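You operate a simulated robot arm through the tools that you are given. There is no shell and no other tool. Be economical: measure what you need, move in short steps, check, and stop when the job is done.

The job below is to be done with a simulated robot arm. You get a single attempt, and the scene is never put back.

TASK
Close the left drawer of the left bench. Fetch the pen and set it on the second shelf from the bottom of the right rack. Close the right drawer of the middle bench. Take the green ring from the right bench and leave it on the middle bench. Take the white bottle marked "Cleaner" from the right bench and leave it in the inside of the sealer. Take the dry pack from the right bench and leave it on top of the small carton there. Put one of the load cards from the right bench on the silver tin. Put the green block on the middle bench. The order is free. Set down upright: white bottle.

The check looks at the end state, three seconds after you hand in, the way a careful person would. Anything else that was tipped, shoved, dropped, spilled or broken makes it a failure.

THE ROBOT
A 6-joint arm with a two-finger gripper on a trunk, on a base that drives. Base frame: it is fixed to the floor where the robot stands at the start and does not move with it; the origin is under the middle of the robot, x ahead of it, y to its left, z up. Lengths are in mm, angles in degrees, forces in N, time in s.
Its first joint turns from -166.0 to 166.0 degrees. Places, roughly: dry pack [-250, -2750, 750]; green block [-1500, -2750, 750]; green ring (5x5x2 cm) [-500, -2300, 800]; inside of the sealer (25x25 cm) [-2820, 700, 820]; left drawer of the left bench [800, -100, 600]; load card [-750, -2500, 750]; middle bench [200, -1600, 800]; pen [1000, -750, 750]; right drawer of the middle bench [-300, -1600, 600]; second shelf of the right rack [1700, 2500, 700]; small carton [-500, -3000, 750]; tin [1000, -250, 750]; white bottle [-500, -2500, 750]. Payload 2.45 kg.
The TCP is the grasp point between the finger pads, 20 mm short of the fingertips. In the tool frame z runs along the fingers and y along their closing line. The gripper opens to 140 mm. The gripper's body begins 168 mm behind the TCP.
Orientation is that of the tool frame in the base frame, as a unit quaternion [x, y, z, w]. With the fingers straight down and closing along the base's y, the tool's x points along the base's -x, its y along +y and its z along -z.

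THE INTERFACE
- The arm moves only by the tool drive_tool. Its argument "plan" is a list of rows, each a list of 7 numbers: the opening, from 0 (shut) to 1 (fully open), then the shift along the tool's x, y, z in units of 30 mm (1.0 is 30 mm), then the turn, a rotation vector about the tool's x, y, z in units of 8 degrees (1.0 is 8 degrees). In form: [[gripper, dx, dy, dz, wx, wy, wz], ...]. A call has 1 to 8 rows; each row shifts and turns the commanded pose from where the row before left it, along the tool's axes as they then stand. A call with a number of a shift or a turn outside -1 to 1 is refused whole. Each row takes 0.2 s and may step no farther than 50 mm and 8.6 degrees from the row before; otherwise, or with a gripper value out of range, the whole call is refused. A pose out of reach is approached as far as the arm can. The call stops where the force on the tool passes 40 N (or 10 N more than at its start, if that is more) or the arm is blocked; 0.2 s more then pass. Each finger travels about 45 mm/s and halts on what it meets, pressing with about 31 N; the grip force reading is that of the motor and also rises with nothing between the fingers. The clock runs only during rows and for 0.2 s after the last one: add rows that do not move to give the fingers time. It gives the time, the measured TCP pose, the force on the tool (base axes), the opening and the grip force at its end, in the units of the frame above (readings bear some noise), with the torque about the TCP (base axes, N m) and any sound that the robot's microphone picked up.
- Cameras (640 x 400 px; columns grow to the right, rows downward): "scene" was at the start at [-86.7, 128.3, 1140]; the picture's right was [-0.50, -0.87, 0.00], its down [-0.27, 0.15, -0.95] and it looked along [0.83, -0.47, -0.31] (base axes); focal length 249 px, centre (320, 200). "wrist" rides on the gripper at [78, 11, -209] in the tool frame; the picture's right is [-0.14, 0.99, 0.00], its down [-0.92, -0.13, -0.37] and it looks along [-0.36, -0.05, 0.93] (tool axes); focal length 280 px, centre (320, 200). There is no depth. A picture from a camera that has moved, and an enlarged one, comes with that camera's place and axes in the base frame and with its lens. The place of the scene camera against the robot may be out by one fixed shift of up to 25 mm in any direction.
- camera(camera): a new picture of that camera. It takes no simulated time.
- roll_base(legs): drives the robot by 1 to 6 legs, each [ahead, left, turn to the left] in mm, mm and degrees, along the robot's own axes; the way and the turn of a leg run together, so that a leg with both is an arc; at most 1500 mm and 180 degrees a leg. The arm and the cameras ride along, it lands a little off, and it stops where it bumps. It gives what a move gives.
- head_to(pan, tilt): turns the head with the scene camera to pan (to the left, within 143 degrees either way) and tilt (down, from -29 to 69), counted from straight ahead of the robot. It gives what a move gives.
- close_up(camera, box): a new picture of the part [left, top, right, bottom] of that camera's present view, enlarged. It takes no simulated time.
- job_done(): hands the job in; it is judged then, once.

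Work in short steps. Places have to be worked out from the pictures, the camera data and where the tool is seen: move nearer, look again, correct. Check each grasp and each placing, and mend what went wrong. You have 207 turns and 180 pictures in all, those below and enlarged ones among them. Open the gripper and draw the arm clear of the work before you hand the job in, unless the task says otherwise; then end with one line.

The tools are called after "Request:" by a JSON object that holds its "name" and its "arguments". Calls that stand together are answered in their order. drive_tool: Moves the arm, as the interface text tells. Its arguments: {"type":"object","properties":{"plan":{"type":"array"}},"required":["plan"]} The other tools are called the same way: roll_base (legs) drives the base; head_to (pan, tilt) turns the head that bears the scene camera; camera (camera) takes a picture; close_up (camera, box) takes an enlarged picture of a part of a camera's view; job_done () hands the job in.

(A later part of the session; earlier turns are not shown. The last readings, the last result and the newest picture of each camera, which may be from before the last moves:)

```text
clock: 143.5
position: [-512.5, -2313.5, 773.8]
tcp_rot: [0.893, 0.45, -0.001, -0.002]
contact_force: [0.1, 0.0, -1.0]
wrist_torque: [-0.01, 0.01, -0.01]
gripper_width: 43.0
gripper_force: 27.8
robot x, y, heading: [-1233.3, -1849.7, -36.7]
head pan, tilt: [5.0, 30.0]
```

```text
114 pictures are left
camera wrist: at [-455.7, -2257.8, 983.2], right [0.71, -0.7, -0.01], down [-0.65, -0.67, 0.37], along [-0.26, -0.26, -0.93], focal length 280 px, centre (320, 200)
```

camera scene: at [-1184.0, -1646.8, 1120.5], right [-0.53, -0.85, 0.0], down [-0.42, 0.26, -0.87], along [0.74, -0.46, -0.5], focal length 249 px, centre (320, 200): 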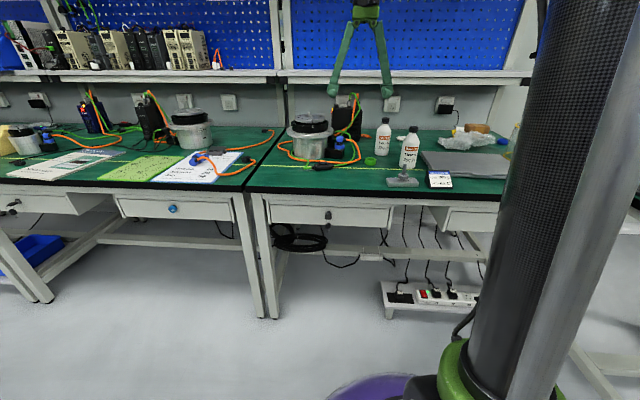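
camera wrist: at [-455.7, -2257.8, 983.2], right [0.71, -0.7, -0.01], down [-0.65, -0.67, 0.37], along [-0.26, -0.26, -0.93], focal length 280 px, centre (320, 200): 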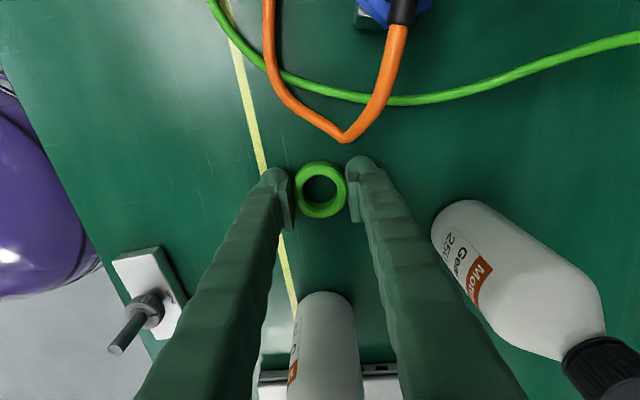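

Gripper stopped at 43 mm on the ring. I lift and check.

Request:
{"name": "drive_tool", "arguments": {"plan": [[0, 0, 0, 0, 0, 0, 0], [0, 0, 0, -0.5, 0, 0, 0], [0, 0, 0, -1, 0, 0, 0], [0, 0, 0, -1, 0, 0, 0], [0, 0, 0, -1, 0, 0, 0], [0, 0, 0, -1, 0, 0, 0], [0, 0, 0, -1, 0, 0, 0]]}}

Request:
{"name": "camera", "arguments": {"camera": "wrist"}}

```text
clock: 145.1
position: [-509.8, -2311.6, 938.5]
tcp_rot: [0.893, 0.451, -0.001, -0.002]
contact_force: [-0.8, -0.7, -0.2]
wrist_torque: [0.0, 0.0, -0.03]
gripper_width: 41.9
gripper_force: 30.8
robot x, y, heading: [-1235.9, -1853.6, -36.8]
head pan, tilt: [5.0, 30.0]
```

```text
113 pictures are left
camera wrist: at [-454.3, -2256.9, 1147.8], right [0.71, -0.7, -0.01], down [-0.65, -0.67, 0.37], along [-0.26, -0.26, -0.93], focal length 280 px, centre (320, 200)
```

wrist: 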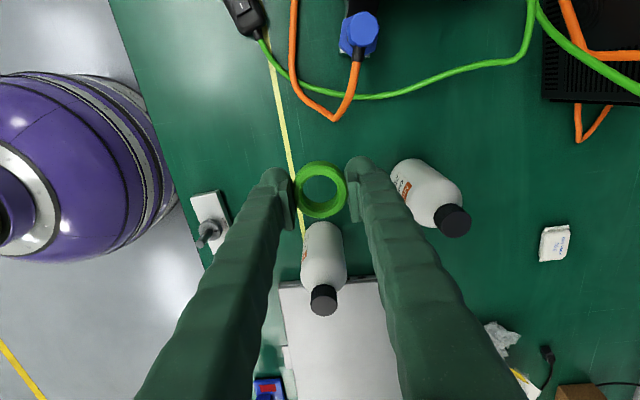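

Ring held. The middle bench has free mat near its front left, about (168,-1062); I drive back 220 and left 1410.

Request:
{"name": "roll_base", "arguments": {"legs": [[-220, 0, 0], [0, 1410, 0]]}}

Request:
{"name": "camera", "arguments": {"camera": "wrist"}}

Request:
{"name": "camera", "arguments": {"camera": "scene"}}

```text
clock: 153.4
position: [149.5, -1042.3, 939.2]
tcp_rot: [0.889, 0.458, -0.001, -0.003]
contact_force: [-0.3, 0.0, 0.1]
wrist_torque: [-0.03, -0.02, 0.0]
gripper_width: 41.8
gripper_force: 31.1
robot x, y, heading: [-583.0, -598.0, -35.7]
head pan, tilt: [5.0, 30.0]
```

```text
112 pictures are left
camera wrist: at [204.3, -985.8, 1147.6], right [0.73, -0.69, -0.01], down [-0.64, -0.68, 0.37], along [-0.26, -0.27, -0.93], focal length 280 px, centre (320, 200)
```

wrist: 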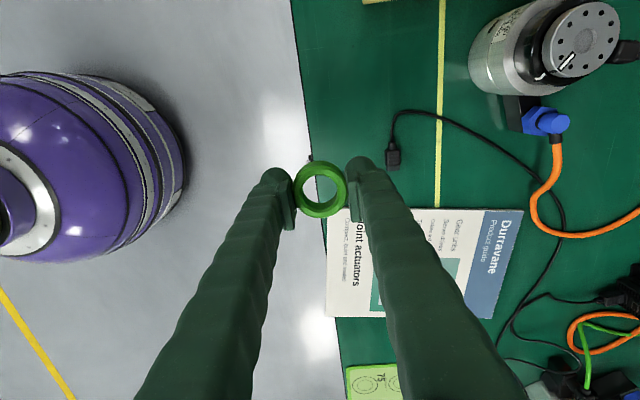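

```text
111 pictures are left
camera scene: at [-536.6, -390.1, 1120.4], right [-0.51, -0.86, 0.0], down [-0.43, 0.26, -0.87], along [0.74, -0.44, -0.5], focal length 249 px, centre (320, 200)
```

scene: 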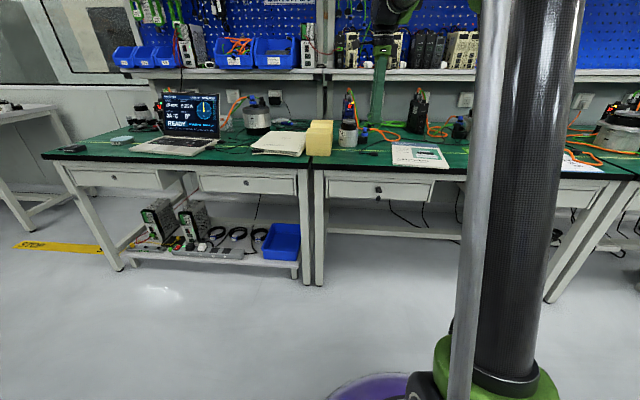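

Free mat lies left of the small plug; I shift 68 mm ahead and left, and lower the ring to the bench.

Request:
{"name": "drive_tool", "arguments": {"plan": [[0, 0.76, 0.76, 0, 0, 0, 0], [0, 0.76, 0.76, 0, 0, 0, 0], [0, 0.76, 0.76, 0, 0, 0, 0], [0, 0, 0, 1, 0, 0, 0], [0, 0, 0, 1, 0, 0, 0], [0, 0, 0, 1, 0, 0, 0], [0, 0, 0, 1, 0, 0, 0]]}}

Request:
{"name": "camera", "arguments": {"camera": "wrist"}}

```text
clock: 155.0
position: [243.6, -1025.9, 817.5]
tcp_rot: [0.889, 0.458, -0.001, -0.002]
contact_force: [0.2, 0.6, 0.2]
wrist_torque: [-0.01, -0.02, -0.01]
gripper_width: 41.8
gripper_force: 30.8
robot x, y, heading: [-585.1, -594.1, -35.8]
head pan, tilt: [5.0, 30.0]
```

```text
110 pictures are left
camera wrist: at [298.8, -968.5, 1026.6], right [0.73, -0.69, -0.01], down [-0.64, -0.68, 0.37], along [-0.26, -0.27, -0.93], focal length 280 px, centre (320, 200)
```

wrist: 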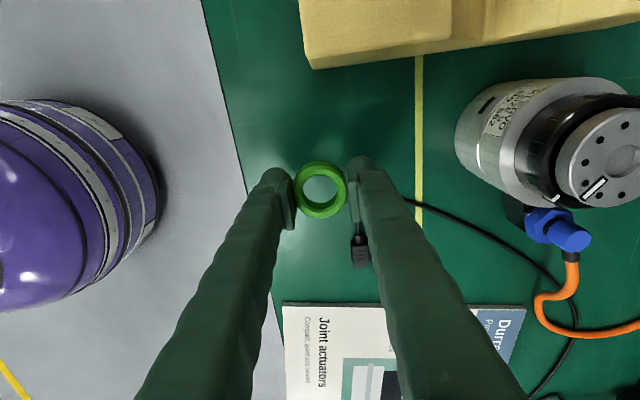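

Spot clear; I lower to the bench and release.

Request:
{"name": "drive_tool", "arguments": {"plan": [[0, 0, 0, 0.7, 0, 0, 0], [0, 0, 0, 0.4, 0, 0, 0], [0, 0, 0, 0.2, 0, 0, 0], [0, 0, 0, 0.1, 0, 0, 0]]}}

Request:
{"name": "drive_tool", "arguments": {"plan": [[0.4, 0, 0, 0, 0, 0, 0], [0.5, 0, 0, 0, 0, 0, 0], [0.5, 0, 0, 0, 0, 0, 0], [0.5, 0, 0, -0.5, 0, 0, 0], [0.5, 0, 0, -1, 0, 0, 0], [0.5, 0, 0, -1, 0, 0, 0], [0.5, 0, 0, -1, 0, 0, 0], [0.5, 0, 0, -1, 0, 0, 0]]}}

Request:
{"name": "camera", "arguments": {"camera": "wrist"}}

```text
clock: 156.0
position: [243.5, -1026.9, 774.1]
tcp_rot: [0.888, 0.459, -0.002, -0.002]
contact_force: [0.1, -0.7, 1.1]
wrist_torque: [0.0, -0.02, 0.03]
gripper_width: 41.7
gripper_force: 31.0
robot x, y, heading: [-582.3, -599.4, -35.9]
head pan, tilt: [5.0, 30.0]
```

```text
clock: 157.8
position: [246.0, -1028.3, 912.4]
tcp_rot: [0.889, 0.459, -0.001, -0.003]
contact_force: [0.6, 0.4, -1.0]
wrist_torque: [0.03, 0.01, 0.0]
gripper_width: 70.0
gripper_force: 0.1
robot x, y, heading: [-583.6, -597.4, -35.3]
head pan, tilt: [5.0, 30.0]
```

```text
109 pictures are left
camera wrist: at [300.3, -970.2, 1121.3], right [0.73, -0.69, -0.01], down [-0.64, -0.68, 0.37], along [-0.26, -0.27, -0.93], focal length 280 px, centre (320, 200)
```

wrist: 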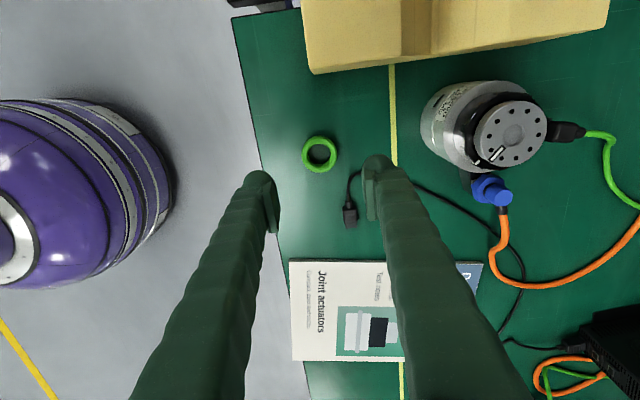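

Ring placed on the middle bench. Next the dry pack at about (-350,-2677), under the shelf: I back off, drive right, and undo the yaw.

Request:
{"name": "roll_base", "arguments": {"legs": [[-150, 0, -2], [0, -1450, 0]]}}

Request:
{"name": "drive_tool", "arguments": {"plan": [[0.6, 0, 0, -0.5, 0, 0, -1], [0.6, 0, 0, -0.5, 0, 0, -1], [0.6, 0, 0, 0, 0, 0, -1], [0.6, 0, 0, 0, 0, 0, -1], [0.6, 0, 0, 0, 0, 0, -1], [0.6, 0, 0, 0, 0, 0, -1], [0.6, 0, 0, 0, 0, 0, -1], [0.6, 0, 0, 0, 0, 0, -1]]}}

Request:
{"name": "drive_tool", "arguments": {"plan": [[0.6, 0, 0, 0, 0, 0, -1], [0.6, 0, 0, 0, 0, 0, -1], [0.6, 0, 0, 0, 0, 0, -1], [0.6, 0, 0, 0, 0, 0, -0.25], [0.6, 0, 0, 0, 0, -0.9, 0], [0.6, 0, 0, 0, 0, -0.9, 0], [0.6, 0, 0, 0, 0, -0.9, 0], [0.6, 0, 0, 0, 0, -0.9, 0]]}}

Request:
{"name": "camera", "arguments": {"camera": "wrist"}}

Request:
{"name": "head_to", "arguments": {"pan": -20, "tilt": 25}}

Request:
{"name": "camera", "arguments": {"camera": "scene"}}

```text
clock: 166.0
position: [-785.7, -2128.7, 910.8]
tcp_rot: [0.896, 0.443, -0.001, -0.003]
contact_force: [0.6, 0.2, 0.0]
wrist_torque: [-0.01, 0.01, 0.0]
gripper_width: 70.2
gripper_force: 0.0
robot x, y, heading: [-1600.1, -1671.0, -37.8]
head pan, tilt: [5.0, 30.0]
```

```text
clock: 167.8
position: [-786.3, -2128.6, 942.7]
tcp_rot: [0.525, 0.851, 0.001, -0.003]
contact_force: [0.1, -1.5, -1.1]
wrist_torque: [0.02, 0.02, 0.03]
gripper_width: 83.8
gripper_force: 0.1
robot x, y, heading: [-1600.0, -1669.9, -37.3]
head pan, tilt: [5.0, 30.0]
```

```text
clock: 169.6
position: [-785.6, -2130.2, 941.5]
tcp_rot: [0.31, 0.918, -0.079, 0.234]
contact_force: [-0.4, 0.2, 0.5]
wrist_torque: [0.02, 0.03, -0.03]
gripper_width: 83.8
gripper_force: 0.1
robot x, y, heading: [-1600.1, -1668.5, -37.6]
head pan, tilt: [5.0, 30.0]
```

```text
108 pictures are left
camera wrist: at [-913.6, -2018.4, 1087.7], right [0.7, 0.71, 0.07], down [0.43, -0.49, 0.76], along [0.58, -0.51, -0.64], focal length 280 px, centre (320, 200)
```

wrist: 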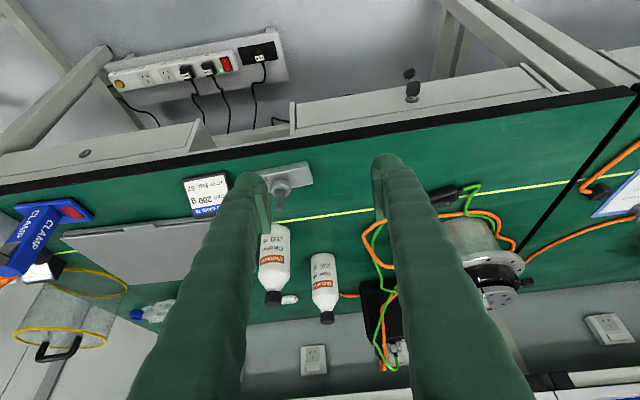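

```text
clock: 170.5
position: [-786.7, -2128.1, 941.7]
tcp_rot: [0.31, 0.918, -0.078, 0.233]
contact_force: [-1.4, -0.2, 0.4]
wrist_torque: [0.0, -0.02, 0.0]
gripper_width: 84.1
gripper_force: 0.1
robot x, y, heading: [-1602.5, -1670.1, -37.4]
head pan, tilt: [-20.0, 25.0]
```

```text
107 pictures are left
camera scene: at [-1572.8, -1494.0, 1128.4], right [-0.84, -0.54, 0.0], down [-0.23, 0.36, -0.91], along [0.49, -0.77, -0.42], focal length 249 px, centre (320, 200)
```

scene: 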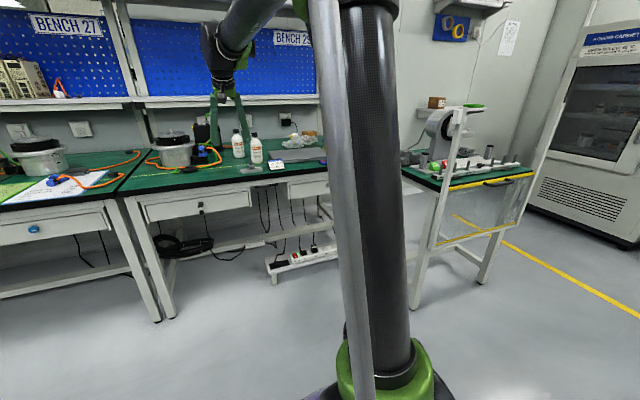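

The cleaner bottle stands in the way of the pack, so I fetch it first. I straighten the tool, raise it and move over the bottle near (-597,-2428).

Request:
{"name": "drive_tool", "arguments": {"plan": [[1, 0, 0, -0.6, 0, 0.9, 0], [1, 0, 0, -0.6, 0, 0.9, 0], [1, 0, 0, -0.6, 0, 0.9, 0], [1, 0, 0, -0.6, 0, 0.9, 0]]}}

Request:
{"name": "roll_base", "arguments": {"legs": [[280, -120, 0]]}}

Request:
{"name": "camera", "arguments": {"camera": "wrist"}}

```text
clock: 171.5
position: [-804.3, -2116.1, 1009.8]
tcp_rot: [0.321, 0.947, 0.001, -0.003]
contact_force: [-0.4, -0.6, 1.5]
wrist_torque: [-0.06, -0.02, 0.01]
gripper_width: 140.0
gripper_force: 0.0
robot x, y, heading: [-1599.4, -1669.3, -37.7]
head pan, tilt: [-20.0, 25.0]
```

```text
clock: 173.6
position: [-654.6, -2385.5, 1009.3]
tcp_rot: [0.321, 0.947, 0.001, -0.002]
contact_force: [-0.5, 1.1, -0.5]
wrist_torque: [0.02, -0.04, -0.01]
gripper_width: 139.7
gripper_force: 0.0
robot x, y, heading: [-1449.9, -1936.2, -37.7]
head pan, tilt: [-20.0, 25.0]
```

```text
106 pictures are left
camera wrist: at [-709.3, -2329.7, 1218.9], right [0.71, 0.7, 0.0], down [0.65, -0.66, 0.36], along [0.25, -0.26, -0.93], focal length 280 px, centre (320, 200)
```

wrist: 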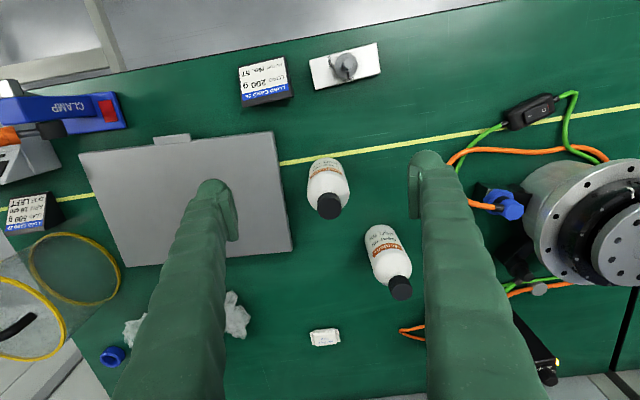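

Bottle axis is at about (-612,-2416). I centre over it and lower partway to check.

Request:
{"name": "drive_tool", "arguments": {"plan": [[0.75, -0.88, 0.03, 0, 0, 0, 0], [0.75, -0.88, 0.03, 0, 0, 0, 0], [0.75, 0, 0, 1, 0, 0, 0], [0.75, 0, 0, 1, 0, 0, 0], [0.75, 0, 0, 0.5, 0, 0, 0]]}}

Request:
{"name": "camera", "arguments": {"camera": "wrist"}}

```text
clock: 174.8
position: [-611.5, -2417.5, 932.3]
tcp_rot: [0.322, 0.947, 0.001, -0.002]
contact_force: [0.7, 0.5, 0.3]
wrist_torque: [-0.02, 0.03, -0.02]
gripper_width: 105.1
gripper_force: 0.1
robot x, y, heading: [-1451.1, -1937.1, -37.8]
head pan, tilt: [-20.0, 25.0]
```

```text
105 pictures are left
camera wrist: at [-665.8, -2361.0, 1143.3], right [0.71, 0.7, 0.0], down [0.65, -0.66, 0.36], along [0.25, -0.26, -0.93], focal length 280 px, centre (320, 200)
```

wrist: 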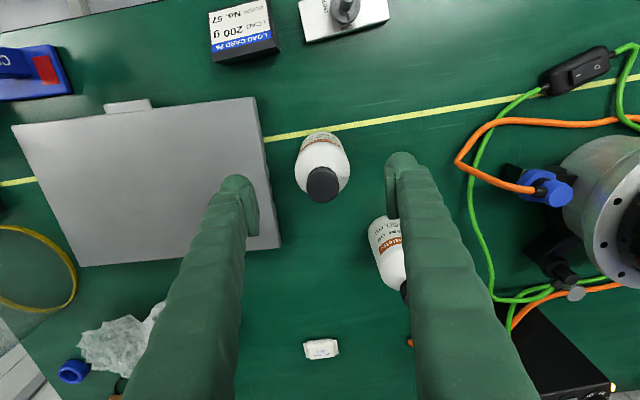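

Centred. I lower to z≈836 and close.

Request:
{"name": "drive_tool", "arguments": {"plan": [[0.75, 0, 0, 1, 0, 0, 0], [0.75, 0, 0, 1, 0, 0, 0], [0.75, 0, 0, 1, 0, 0, 0], [0.75, 0, 0, 0.2, 0, 0, 0], [0.3, 0, 0, 0, 0, 0, 0], [0, 0, 0, 0, 0, 0, 0], [0, 0, 0, 0, 0, 0, 0], [0, 0, 0, 0, 0, 0, 0]]}}

Request:
{"name": "camera", "arguments": {"camera": "wrist"}}

```text
clock: 176.6
position: [-611.6, -2415.7, 837.6]
tcp_rot: [0.321, 0.947, 0.0, -0.003]
contact_force: [-0.1, 0.5, -0.7]
wrist_torque: [0.04, -0.02, -0.01]
gripper_width: 59.2
gripper_force: 31.2
robot x, y, heading: [-1453.1, -1941.4, -37.7]
head pan, tilt: [-20.0, 25.0]
```

```text
104 pictures are left
camera wrist: at [-665.9, -2359.7, 1047.3], right [0.71, 0.7, 0.0], down [0.65, -0.66, 0.36], along [0.25, -0.26, -0.93], focal length 280 px, centre (320, 200)
```

wrist: 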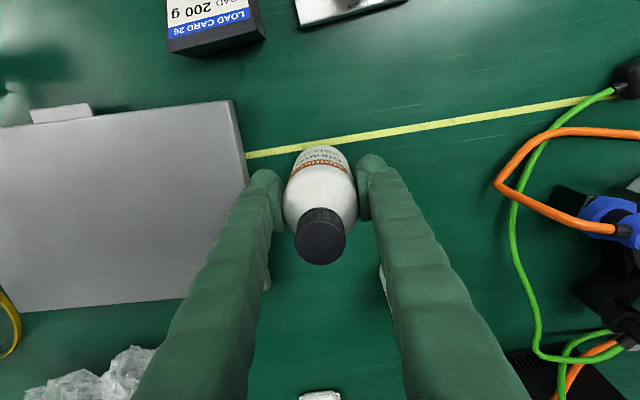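

Bottle held at 59 mm. I lift it straight up.

Request:
{"name": "drive_tool", "arguments": {"plan": [[0, 0, 0, -0.4, 0, 0, 0], [0, 0, 0, -1, 0, 0, 0], [0, 0, 0, -1, 0, 0, 0], [0, 0, 0, -1, 0, 0, 0], [0, 0, 0, -1, 0, 0, 0], [0, 0, 0, -1, 0, 0, 0], [0, 0, 0, -1, 0, 0, 0]]}}

Request:
{"name": "roll_base", "arguments": {"legs": [[-450, 0, 0]]}}

Request:
{"name": "camera", "arguments": {"camera": "wrist"}}

Request:
{"name": "head_to", "arguments": {"pan": -130, "tilt": 18}}

Request:
{"name": "camera", "arguments": {"camera": "scene"}}

Request:
{"name": "head_to", "arguments": {"pan": 143, "tilt": 18}}

Request:
{"name": "camera", "arguments": {"camera": "scene"}}

```text
clock: 178.2
position: [-610.9, -2415.8, 1030.0]
tcp_rot: [0.322, 0.947, 0.0, -0.003]
contact_force: [0.7, 0.9, -3.7]
wrist_torque: [0.01, 0.02, 0.01]
gripper_width: 59.1
gripper_force: 31.6
robot x, y, heading: [-1450.4, -1937.0, -37.5]
head pan, tilt: [-20.0, 25.0]
```

```text
clock: 180.9
position: [-971.3, -2145.5, 1029.7]
tcp_rot: [0.325, 0.946, 0.0, -0.002]
contact_force: [-0.3, -1.4, -2.9]
wrist_torque: [0.01, 0.01, 0.02]
gripper_width: 59.1
gripper_force: 31.1
robot x, y, heading: [-1812.7, -1661.1, -38.4]
head pan, tilt: [-20.0, 25.0]
```

```text
103 pictures are left
camera wrist: at [-1025.4, -2088.6, 1240.1], right [0.72, 0.7, 0.0], down [0.65, -0.67, 0.36], along [0.25, -0.26, -0.93], focal length 280 px, centre (320, 200)
```

wrist: 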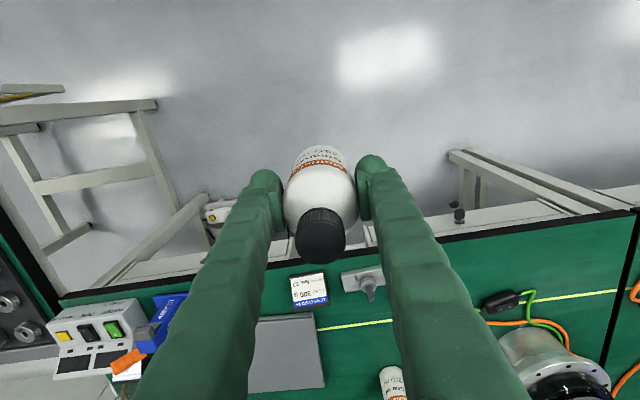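

```text
clock: 182.8
position: [-970.8, -2145.3, 1029.8]
tcp_rot: [0.326, 0.945, 0.001, -0.002]
contact_force: [-0.3, 0.8, -1.9]
wrist_torque: [-0.01, -0.03, 0.0]
gripper_width: 59.1
gripper_force: 31.0
robot x, y, heading: [-1806.7, -1662.6, -38.3]
head pan, tilt: [-130.0, 18.0]
```

```text
102 pictures are left
camera scene: at [-1917.1, -1424.0, 1139.8], right [-0.2, 0.98, 0.0], down [0.3, 0.06, -0.95], along [-0.93, -0.19, -0.31], focal length 249 px, centre (320, 200)
```

scene: 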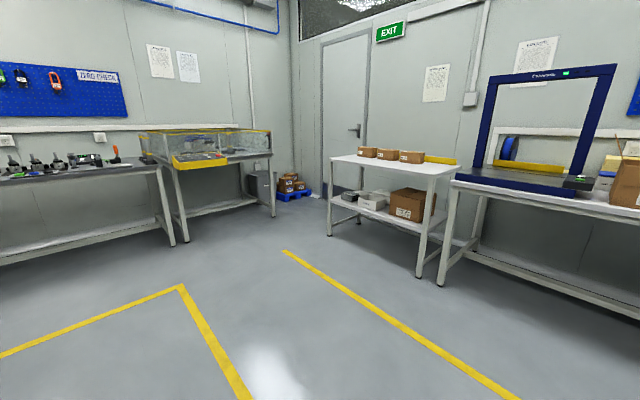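

```text
clock: 186.6
position: [-971.9, -2145.5, 1029.9]
tcp_rot: [0.326, 0.945, 0.001, -0.002]
contact_force: [-0.3, -0.4, -2.9]
wrist_torque: [0.03, 0.03, 0.02]
gripper_width: 58.9
gripper_force: 31.3
robot x, y, heading: [-1810.4, -1656.3, -38.6]
head pan, tilt: [143.0, 18.0]
```

```text
101 pictures are left
camera scene: at [-1849.4, -1314.8, 1139.8], right [0.97, 0.25, 0.0], down [0.08, -0.3, -0.95], along [-0.24, 0.92, -0.31], focal length 249 px, centre (320, 200)
```

scene: 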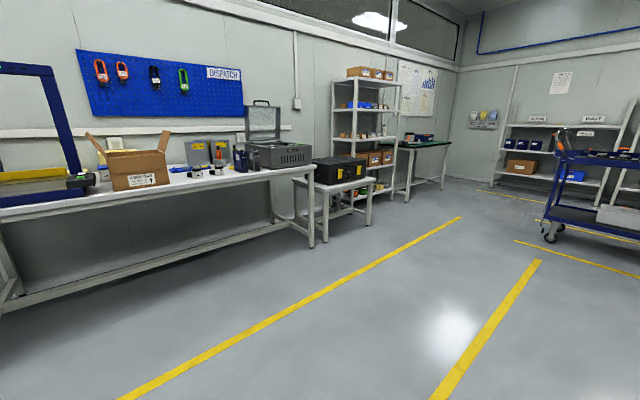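

Bottle held; the sealer is the grey box with raised lid at the right end of the dispatch bench. I back off, turn left 180° and drive over toward it.

Request:
{"name": "roll_base", "arguments": {"legs": [[-400, 0, 1], [0, 0, 180], [0, -1400, 0], [450, 0, 0]]}}

Request:
{"name": "head_to", "arguments": {"pan": 5, "tilt": 20}}

Request:
{"name": "camera", "arguments": {"camera": "scene"}}

Request:
{"name": "camera", "arguments": {"camera": "wrist"}}

```text
clock: 205.2
position: [-2448.1, 440.1, 1031.0]
tcp_rot: [0.944, -0.329, 0.003, 0.0]
contact_force: [0.2, -0.5, -3.4]
wrist_torque: [-0.01, 0.02, -0.02]
gripper_width: 59.0
gripper_force: 31.1
robot x, y, heading: [-1617.0, -53.7, 141.3]
head pan, tilt: [143.0, 18.0]
```

```text
clock: 207.4
position: [-2448.3, 440.7, 1029.1]
tcp_rot: [0.944, -0.329, 0.002, 0.001]
contact_force: [0.7, -0.6, -2.9]
wrist_torque: [-0.01, 0.02, 0.02]
gripper_width: 58.7
gripper_force: 30.7
robot x, y, heading: [-1618.4, -51.6, 141.3]
head pan, tilt: [5.0, 20.0]
```

```text
100 pictures are left
camera scene: at [-1633.1, -255.2, 1136.5], right [0.55, 0.83, 0.0], down [0.28, -0.19, -0.94], along [-0.78, 0.52, -0.34], focal length 249 px, centre (320, 200)
```

scene: 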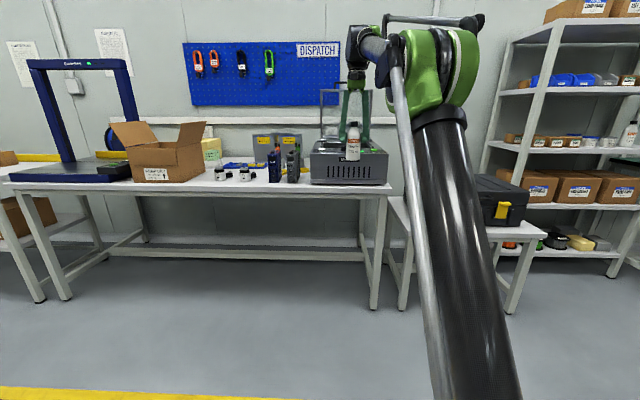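

```text
99 pictures are left
camera wrist: at [-2395.6, 384.4, 1240.0], right [-0.72, -0.69, 0.0], down [-0.64, 0.67, 0.36], along [-0.25, 0.26, -0.93], focal length 280 px, centre (320, 200)
```

wrist: 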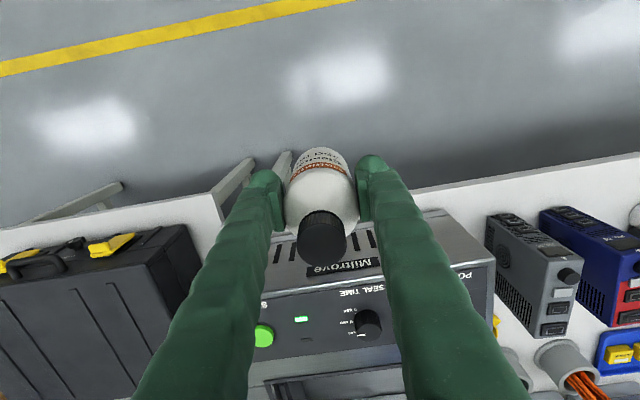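

The chamber lies behind the sealer's control panel. I go 270 mm further ahead to look into it.

Request:
{"name": "roll_base", "arguments": {"legs": [[270, 0, 1]]}}

Request:
{"name": "camera", "arguments": {"camera": "wrist"}}

Request:
{"name": "close_up", "arguments": {"camera": "scene", "box": [270, 60, 470, 185]}}

```text
clock: 209.3
position: [-2669.5, 595.3, 1030.3]
tcp_rot: [0.947, -0.322, 0.003, 0.001]
contact_force: [6.1, 4.3, 3.3]
wrist_torque: [0.05, -0.62, 0.47]
gripper_width: 59.1
gripper_force: 30.7
robot x, y, heading: [-1828.7, 115.2, 142.5]
head pan, tilt: [5.0, 20.0]
```

```text
98 pictures are left
camera wrist: at [-2615.2, 540.4, 1240.2], right [-0.71, -0.7, 0.0], down [-0.65, 0.66, 0.36], along [-0.26, 0.26, -0.93], focal length 280 px, centre (320, 200)
```

wrist: 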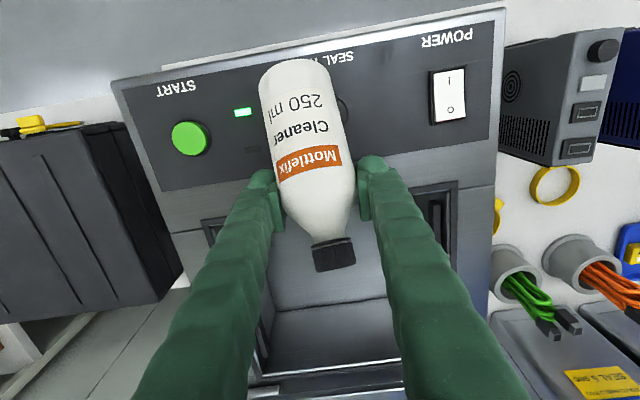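

```text
3.20 times, centred on (370, 122) of scene
camera zoom: at [-1842.6, -87.6, 1136.5], right [0.54, 0.84, 0.0], down [0.29, -0.19, -0.94], along [-0.79, 0.51, -0.34], focal length 798 px, centre (160, 448)
```

zoom: 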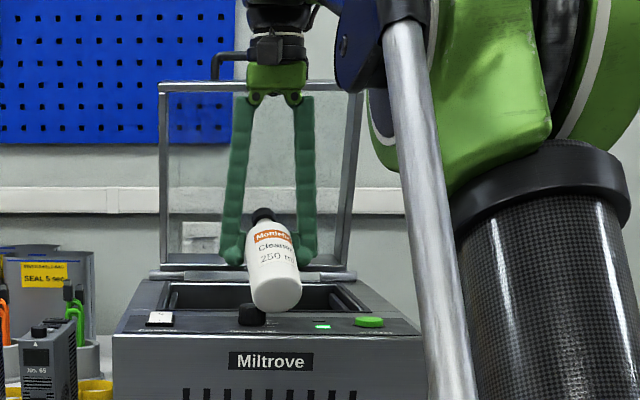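

The bottle's foot touched the panel knob and the bottle tilted in the grip. I raise straight up and look.

Request:
{"name": "drive_tool", "arguments": {"plan": [[0, 0, 0, -1, 0, 0, 0], [0, 0, 0, -1, 0, 0, 0], [0, 0, 0, -1, 0, 0, 0]]}}

Request:
{"name": "camera", "arguments": {"camera": "wrist"}}

Request:
{"name": "camera", "arguments": {"camera": "scene"}}

```text
clock: 210.1
position: [-2668.8, 593.0, 1120.7]
tcp_rot: [0.947, -0.322, 0.002, 0.0]
contact_force: [0.6, 0.1, -1.6]
wrist_torque: [0.08, 0.16, 0.01]
gripper_width: 58.9
gripper_force: 31.5
robot x, y, heading: [-1826.8, 115.9, 142.3]
head pan, tilt: [5.0, 20.0]
```

```text
96 pictures are left
camera wrist: at [-2614.1, 538.2, 1330.5], right [-0.71, -0.7, 0.0], down [-0.65, 0.66, 0.36], along [-0.25, 0.26, -0.93], focal length 280 px, centre (320, 200)
```

wrist: 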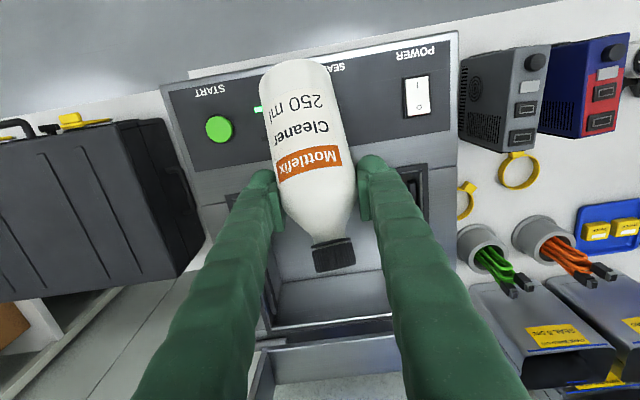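

```text
95 pictures are left
camera scene: at [-1842.8, -87.8, 1136.5], right [0.54, 0.84, 0.0], down [0.29, -0.19, -0.94], along [-0.79, 0.51, -0.34], focal length 249 px, centre (320, 200)
```

scene: 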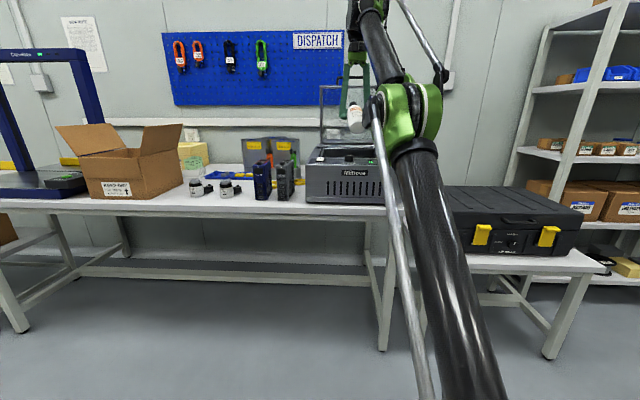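

The bottle swung about 45° in the pads (foot toward the robot), still held. I tilt the tool forward 45° to bring the bottle upright again, then check it in both views.

Request:
{"name": "drive_tool", "arguments": {"plan": [[0, 0, 0, -0.5, 0, -0.93, 0], [0, 0, 0, -0.5, 0, -0.93, 0], [0, 0, 0, 0, 0, -0.93, 0], [0, 0, 0, 0, 0, -0.93, 0], [0, 0, 0, 0, 0, -0.93, 0], [0, 0, 0, 0, 0, 0, 0]]}}

Request:
{"name": "close_up", "arguments": {"camera": "scene", "box": [270, 60, 430, 160]}}

Request:
{"name": "camera", "arguments": {"camera": "wrist"}}

```text
clock: 211.5
position: [-2668.5, 593.8, 1149.2]
tcp_rot: [0.898, -0.305, -0.3, -0.102]
contact_force: [-0.1, -0.1, -2.1]
wrist_torque: [0.04, 0.04, -0.03]
gripper_width: 59.0
gripper_force: 31.0
robot x, y, heading: [-1827.0, 117.8, 142.3]
head pan, tilt: [5.0, 20.0]
```

```text
4.00 times, centred on (350, 110) of scene
camera zoom: at [-1843.0, -87.7, 1136.5], right [0.54, 0.84, 0.0], down [0.29, -0.19, -0.94], along [-0.79, 0.51, -0.34], focal length 998 px, centre (200, 560)
```

zoom: 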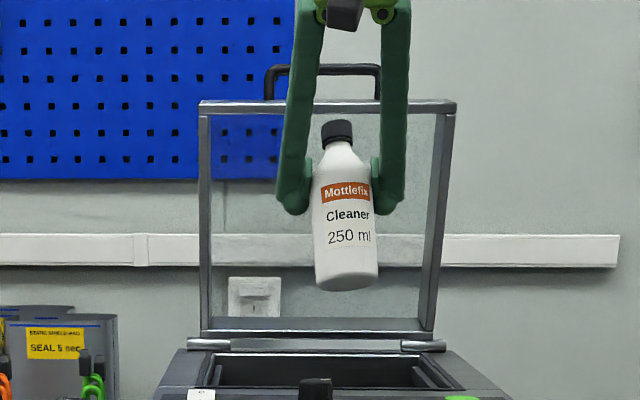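

```text
93 pictures are left
camera wrist: at [-2526.4, 471.2, 1270.3], right [-0.69, -0.72, 0.08], down [-0.33, 0.41, 0.85], along [-0.64, 0.56, -0.52], focal length 280 px, centre (320, 200)
```

wrist: 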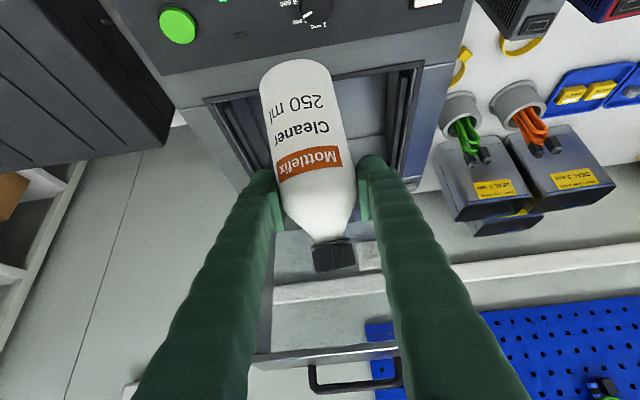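

The bottle is now near upright. I enlarge to judge the remaining lean.

Request:
{"name": "close_up", "arguments": {"camera": "scene", "box": [335, 85, 375, 135]}}

Request:
{"name": "close_up", "arguments": {"camera": "wrist", "box": [220, 40, 420, 290]}}

```text
8.00 times, centred on (355, 110) of scene
camera zoom: at [-1843.0, -87.7, 1136.5], right [0.54, 0.84, 0.0], down [0.29, -0.19, -0.94], along [-0.79, 0.51, -0.34], focal length 1995 px, centre (40, 920)
```

zoom: 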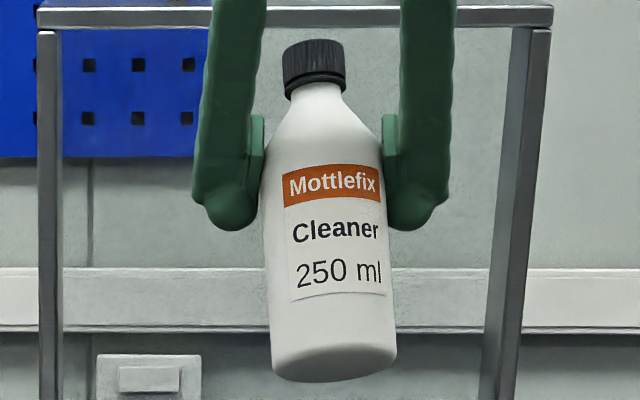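

```text
1.60 times, centred on (320, 165) of wrist
camera zoom: at [-2526.4, 471.2, 1270.3], right [-0.69, -0.72, 0.08], down [-0.33, 0.41, 0.85], along [-0.64, 0.56, -0.52], focal length 449 px, centre (320, 256)
```

zoom: 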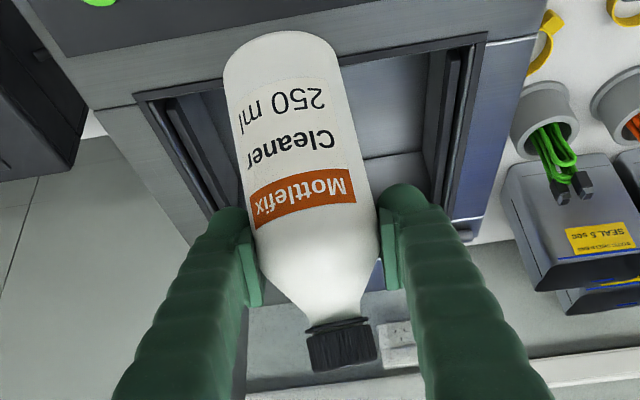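

I judge roughly 9° of fore-aft lean and ~6° sideways lean left; I correct both with the tool.

Request:
{"name": "drive_tool", "arguments": {"plan": [[0, 0, 0, 0, 0, -0.55, 0], [0, 0, 0, 0, 0, -0.55, 0], [0, 0, 0, 0, -0.5, 0, 0.5], [0, 0, 0, 0, 0, 0, 0]]}}

Request:
{"name": "close_up", "arguments": {"camera": "scene", "box": [325, 75, 405, 140]}}

Request:
{"name": "camera", "arguments": {"camera": "wrist"}}

```text
clock: 212.5
position: [-2668.3, 593.8, 1149.9]
tcp_rot: [0.866, -0.314, -0.382, -0.082]
contact_force: [-0.1, -0.4, -3.0]
wrist_torque: [0.06, 0.06, 0.0]
gripper_width: 59.0
gripper_force: 31.1
robot x, y, heading: [-1825.8, 117.5, 142.1]
head pan, tilt: [5.0, 20.0]
```

```text
6.15 times, centred on (365, 108) of scene
camera zoom: at [-1843.0, -87.7, 1136.5], right [0.54, 0.84, 0.0], down [0.29, -0.19, -0.94], along [-0.79, 0.51, -0.34], focal length 1535 px, centre (43, 769)
```

zoom: 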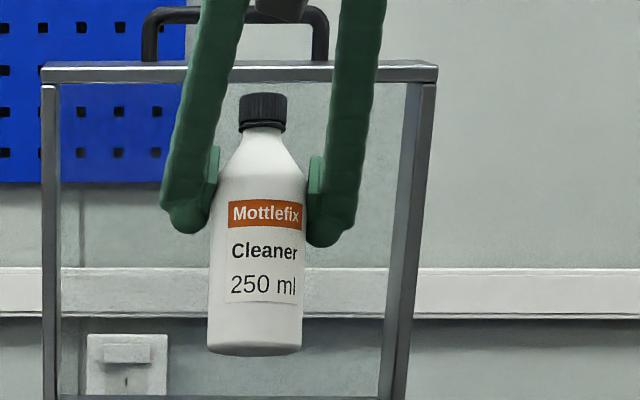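

```text
89 pictures are left
camera wrist: at [-2508.1, 468.8, 1241.0], right [-0.67, -0.72, 0.2], down [-0.17, 0.4, 0.9], along [-0.72, 0.57, -0.39], focal length 280 px, centre (320, 200)
```

wrist: 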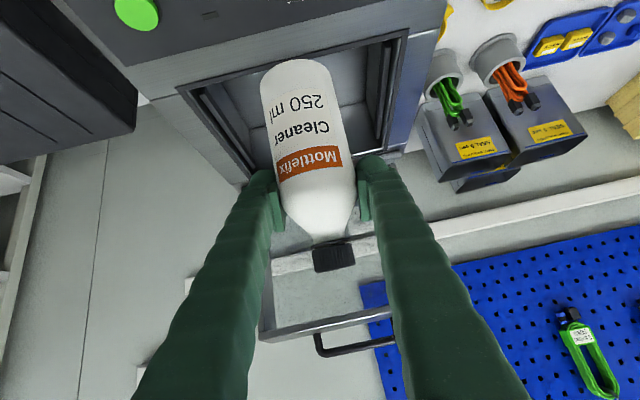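

The bottle is upright within a couple of degrees now. I drive the base 200 mm ahead at this height to bring it over the chamber.

Request:
{"name": "roll_base", "arguments": {"legs": [[195, 10, 0]]}}

Request:
{"name": "camera", "arguments": {"camera": "wrist"}}

Request:
{"name": "close_up", "arguments": {"camera": "scene", "box": [270, 40, 470, 200]}}

```text
clock: 214.1
position: [-2825.5, 706.4, 1150.3]
tcp_rot: [0.865, -0.315, -0.382, -0.082]
contact_force: [-0.1, 0.3, -2.3]
wrist_torque: [0.06, -0.01, -0.02]
gripper_width: 58.9
gripper_force: 31.0
robot x, y, heading: [-1987.4, 223.7, 142.1]
head pan, tilt: [5.0, 20.0]
```

```text
88 pictures are left
camera wrist: at [-2665.0, 580.4, 1241.1], right [-0.67, -0.71, 0.2], down [-0.17, 0.4, 0.9], along [-0.72, 0.57, -0.39], focal length 280 px, centre (320, 200)
```

wrist: 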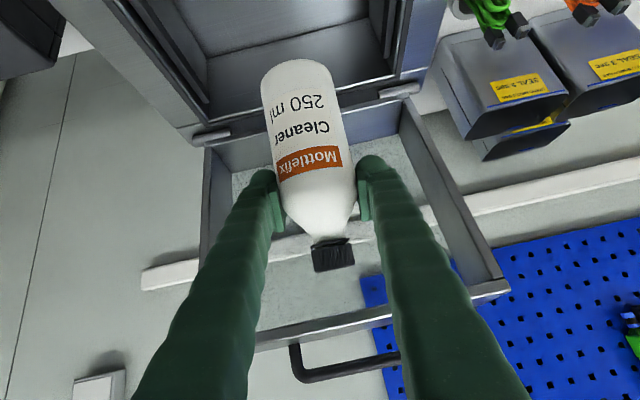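

```text
2.50 times, centred on (370, 120) of scene
camera zoom: at [-2001.2, 22.3, 1136.5], right [0.54, 0.84, 0.0], down [0.29, -0.19, -0.94], along [-0.79, 0.51, -0.34], focal length 623 px, centre (195, 400)
```

zoom: 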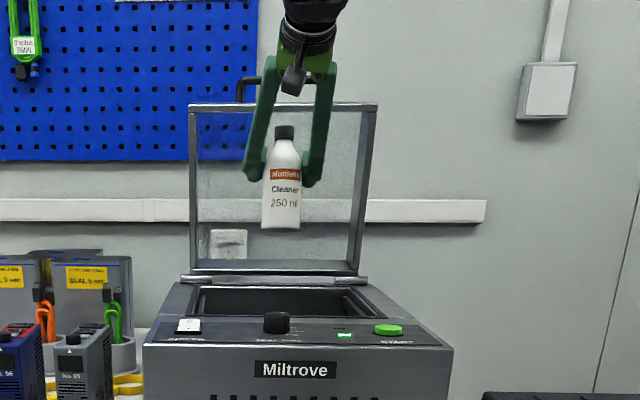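

Bottle is over the chamber's middle. I lower 120 mm straight down and look again.

Request:
{"name": "drive_tool", "arguments": {"plan": [[0, 0.7125, -0.099, 0.6945, 0, 0, 0], [0, 0.7125, -0.099, 0.6945, 0, 0, 0], [0, 0.7125, -0.099, 0.6945, 0, 0, 0], [0, 0.7125, -0.099, 0.6945, 0, 0, 0]]}}

Request:
{"name": "camera", "arguments": {"camera": "wrist"}}

Request:
{"name": "close_up", "arguments": {"camera": "scene", "box": [310, 70, 410, 180]}}

```text
clock: 215.1
position: [-2826.0, 706.3, 1028.4]
tcp_rot: [0.865, -0.314, -0.382, -0.082]
contact_force: [0.0, -1.2, -2.2]
wrist_torque: [0.04, 0.06, 0.0]
gripper_width: 58.8
gripper_force: 31.1
robot x, y, heading: [-1984.4, 227.6, 142.0]
head pan, tilt: [5.0, 20.0]
```

```text
86 pictures are left
camera wrist: at [-2665.2, 580.8, 1118.9], right [-0.67, -0.71, 0.2], down [-0.17, 0.4, 0.9], along [-0.72, 0.57, -0.39], focal length 280 px, centre (320, 200)
```

wrist: 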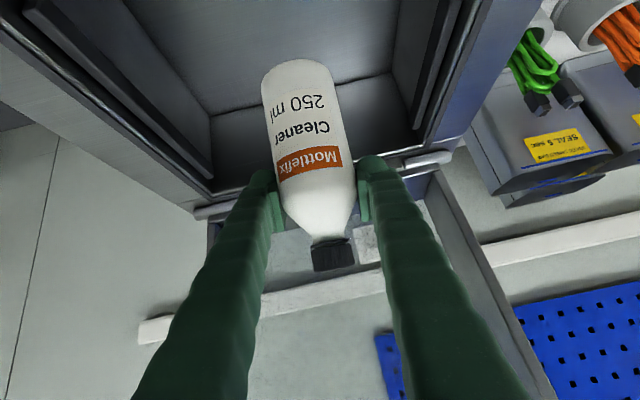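

```text
3.64 times, centred on (360, 125) of scene
camera zoom: at [-2001.2, 22.3, 1136.5], right [0.54, 0.84, 0.0], down [0.29, -0.19, -0.94], along [-0.79, 0.51, -0.34], focal length 907 px, centre (174, 473)
```

zoom: 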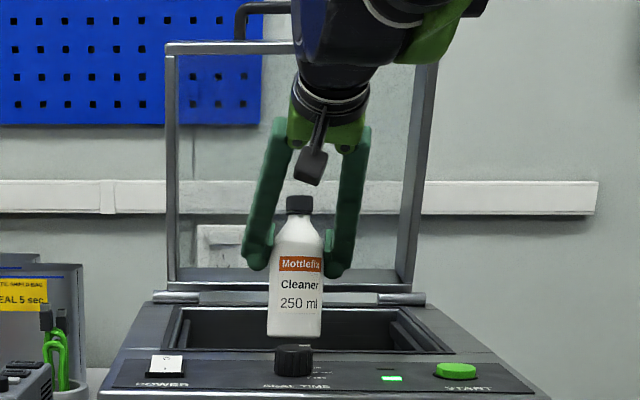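

Aligned with the chamber. I lower further, with smaller steps near the floor.

Request:
{"name": "drive_tool", "arguments": {"plan": [[0, 0.7125, -0.099, 0.6945, 0, 0, 0], [0, 0.7125, -0.099, 0.6945, 0, 0, 0], [0, 0.53, -0.074, 0.52, 0, 0, 0]]}}

Request:
{"name": "camera", "arguments": {"camera": "wrist"}}

Request:
{"name": "close_up", "arguments": {"camera": "scene", "box": [310, 70, 410, 180]}}

```text
clock: 215.9
position: [-2825.4, 706.6, 944.7]
tcp_rot: [0.865, -0.315, -0.381, -0.083]
contact_force: [-0.3, 0.0, -2.0]
wrist_torque: [0.03, 0.06, 0.01]
gripper_width: 58.5
gripper_force: 31.1
robot x, y, heading: [-1991.1, 223.0, 142.1]
head pan, tilt: [5.0, 20.0]
```

```text
84 pictures are left
camera wrist: at [-2664.1, 580.8, 1036.5], right [-0.67, -0.71, 0.2], down [-0.17, 0.4, 0.9], along [-0.72, 0.57, -0.39], focal length 280 px, centre (320, 200)
```

wrist: 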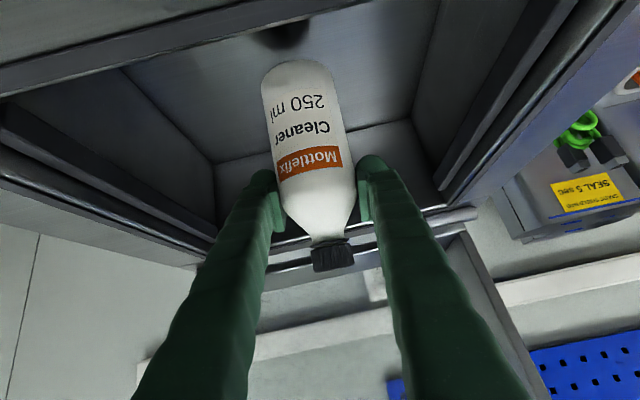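

```text
3.64 times, centred on (360, 125) of scene
camera zoom: at [-2001.2, 22.3, 1136.5], right [0.54, 0.84, 0.0], down [0.29, -0.19, -0.94], along [-0.79, 0.51, -0.34], focal length 907 px, centre (174, 473)
```

zoom: 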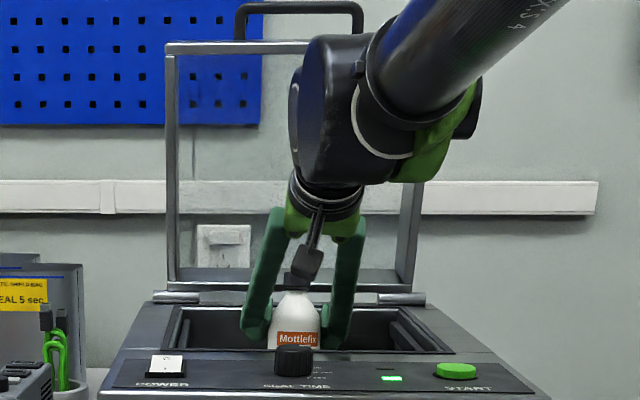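

Clear on all sides. I lower in 6 mm steps until it touches.

Request:
{"name": "drive_tool", "arguments": {"plan": [[0, 0.24, -0.033, 0.23, 0, 0, 0], [0, 0.14, -0.02, 0.14, 0, 0, 0], [0, 0.14, -0.02, 0.14, 0, 0, 0], [0, 0.14, -0.02, 0.14, 0, 0, 0], [0, 0.14, -0.02, 0.14, 0, 0, 0]]}}

Request:
{"name": "camera", "arguments": {"camera": "wrist"}}

```text
clock: 217.1
position: [-2825.3, 705.4, 913.3]
tcp_rot: [0.865, -0.315, -0.382, -0.082]
contact_force: [-0.6, 1.1, 3.7]
wrist_torque: [0.09, 0.0, 0.03]
gripper_width: 58.4
gripper_force: 31.2
robot x, y, heading: [-1988.4, 223.8, 141.9]
head pan, tilt: [5.0, 20.0]
```

```text
82 pictures are left
camera wrist: at [-2664.5, 580.2, 1004.8], right [-0.67, -0.71, 0.2], down [-0.17, 0.4, 0.9], along [-0.72, 0.57, -0.39], focal length 280 px, centre (320, 200)
```

wrist: 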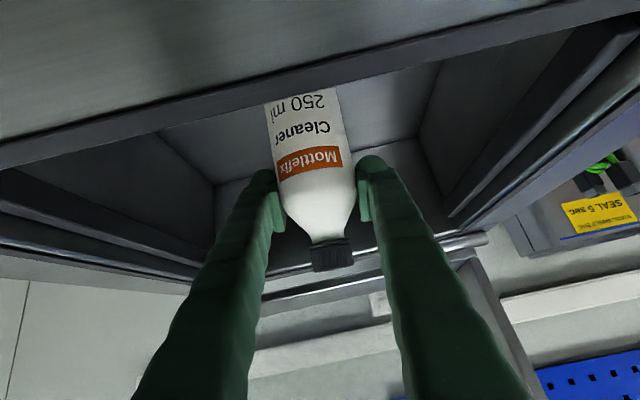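

Slight upward force: it has touched. One or two tiny steps more to seat it.

Request:
{"name": "drive_tool", "arguments": {"plan": [[0, 0.06, -0.008, 0.06, 0, 0, 0], [0, 0, 0, 0, 0, 0, 0]]}}

```text
clock: 217.7
position: [-2823.9, 706.1, 912.7]
tcp_rot: [0.864, -0.315, -0.384, -0.083]
contact_force: [2.5, 1.5, 39.2]
wrist_torque: [0.24, -0.34, 0.02]
gripper_width: 58.4
gripper_force: 30.2
robot x, y, heading: [-1988.1, 227.9, 142.1]
head pan, tilt: [5.0, 20.0]
```

Firmly seated. I ease up a millimetre and open slowly.

Request:
{"name": "drive_tool", "arguments": {"plan": [[0, -0.04, 0.005, -0.04, 0, 0, 0], [0.45, 0, 0, 0, 0, 0, 0], [0.5, 0, 0, 0, 0, 0, 0], [0.55, 0, 0, 0, 0, 0, 0], [0.62, 0, 0, 0, 0, 0, 0], [0.62, 0, 0, 0, 0, 0, 0]]}}

Request:
{"name": "camera", "arguments": {"camera": "wrist"}}

Request:
{"name": "close_up", "arguments": {"camera": "scene", "box": [310, 70, 410, 180]}}

```text
clock: 219.1
position: [-2825.5, 705.7, 912.3]
tcp_rot: [0.865, -0.315, -0.381, -0.082]
contact_force: [-0.2, -0.9, -0.2]
wrist_torque: [0.01, -0.01, 0.02]
gripper_width: 86.9
gripper_force: 0.0
robot x, y, heading: [-1987.6, 226.6, 142.2]
head pan, tilt: [5.0, 20.0]
```

```text
81 pictures are left
camera wrist: at [-2664.7, 580.7, 1003.6], right [-0.67, -0.71, 0.2], down [-0.17, 0.4, 0.9], along [-0.72, 0.57, -0.39], focal length 280 px, centre (320, 200)
```

wrist: 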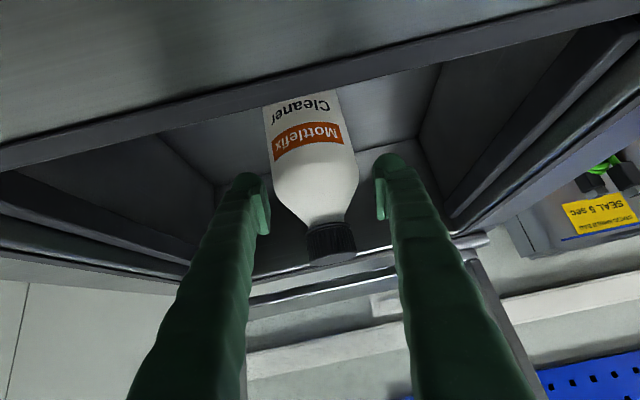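

```text
3.64 times, centred on (360, 125) of scene
camera zoom: at [-2001.1, 22.3, 1136.5], right [0.54, 0.84, 0.0], down [0.29, -0.19, -0.94], along [-0.79, 0.51, -0.34], focal length 907 px, centre (174, 473)
```

zoom: 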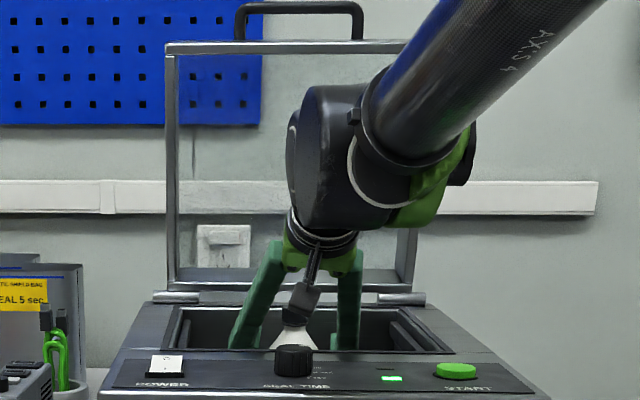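

The bottle stands upright on its own. I withdraw along the finger direction.

Request:
{"name": "drive_tool", "arguments": {"plan": [[0.7, 0, 0, -0.7, 0, 0, 0], [0.7, 0, 0, -1, 0, 0, 0], [0.7, 0, 0, -1, 0, 0, 0], [0.7, 0, 0, -1, 0, 0, 0], [0.7, 0, 0, -1, 0, 0, 0], [0.7, 0, 0, -1, 0, 0, 0], [0.7, 0, 0, -1, 0, 0, 0], [0.7, 0, 0, -1, 0, 0, 0]]}}

Request:
{"name": "camera", "arguments": {"camera": "wrist"}}

Request:
{"name": "close_up", "arguments": {"camera": "scene", "box": [310, 70, 410, 180]}}

```text
clock: 220.9
position: [-2684.6, 618.0, 1073.2]
tcp_rot: [0.865, -0.314, -0.382, -0.082]
contact_force: [0.0, 0.2, 0.5]
wrist_torque: [0.02, 0.0, -0.01]
gripper_width: 97.8
gripper_force: 0.1
robot x, y, heading: [-1984.4, 218.3, 142.0]
head pan, tilt: [5.0, 20.0]
```

```text
79 pictures are left
camera wrist: at [-2525.1, 492.3, 1164.5], right [-0.67, -0.71, 0.2], down [-0.17, 0.4, 0.9], along [-0.72, 0.57, -0.39], focal length 280 px, centre (320, 200)
```

wrist: 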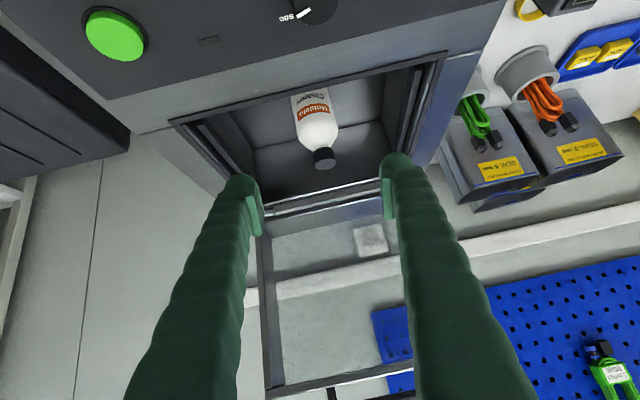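

```text
3.64 times, centred on (360, 125) of scene
camera zoom: at [-2001.2, 22.3, 1136.5], right [0.54, 0.84, 0.0], down [0.29, -0.19, -0.94], along [-0.79, 0.51, -0.34], focal length 907 px, centre (174, 473)
```

zoom: 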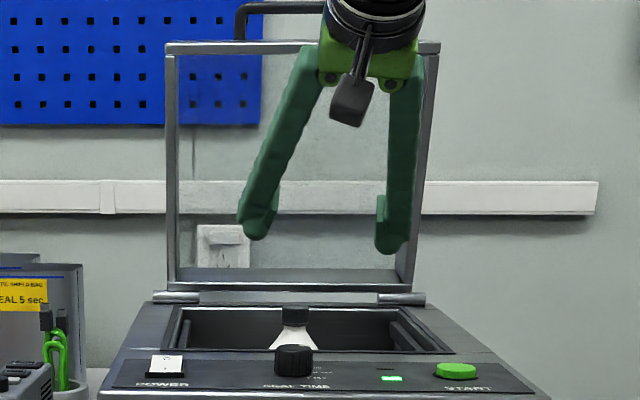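

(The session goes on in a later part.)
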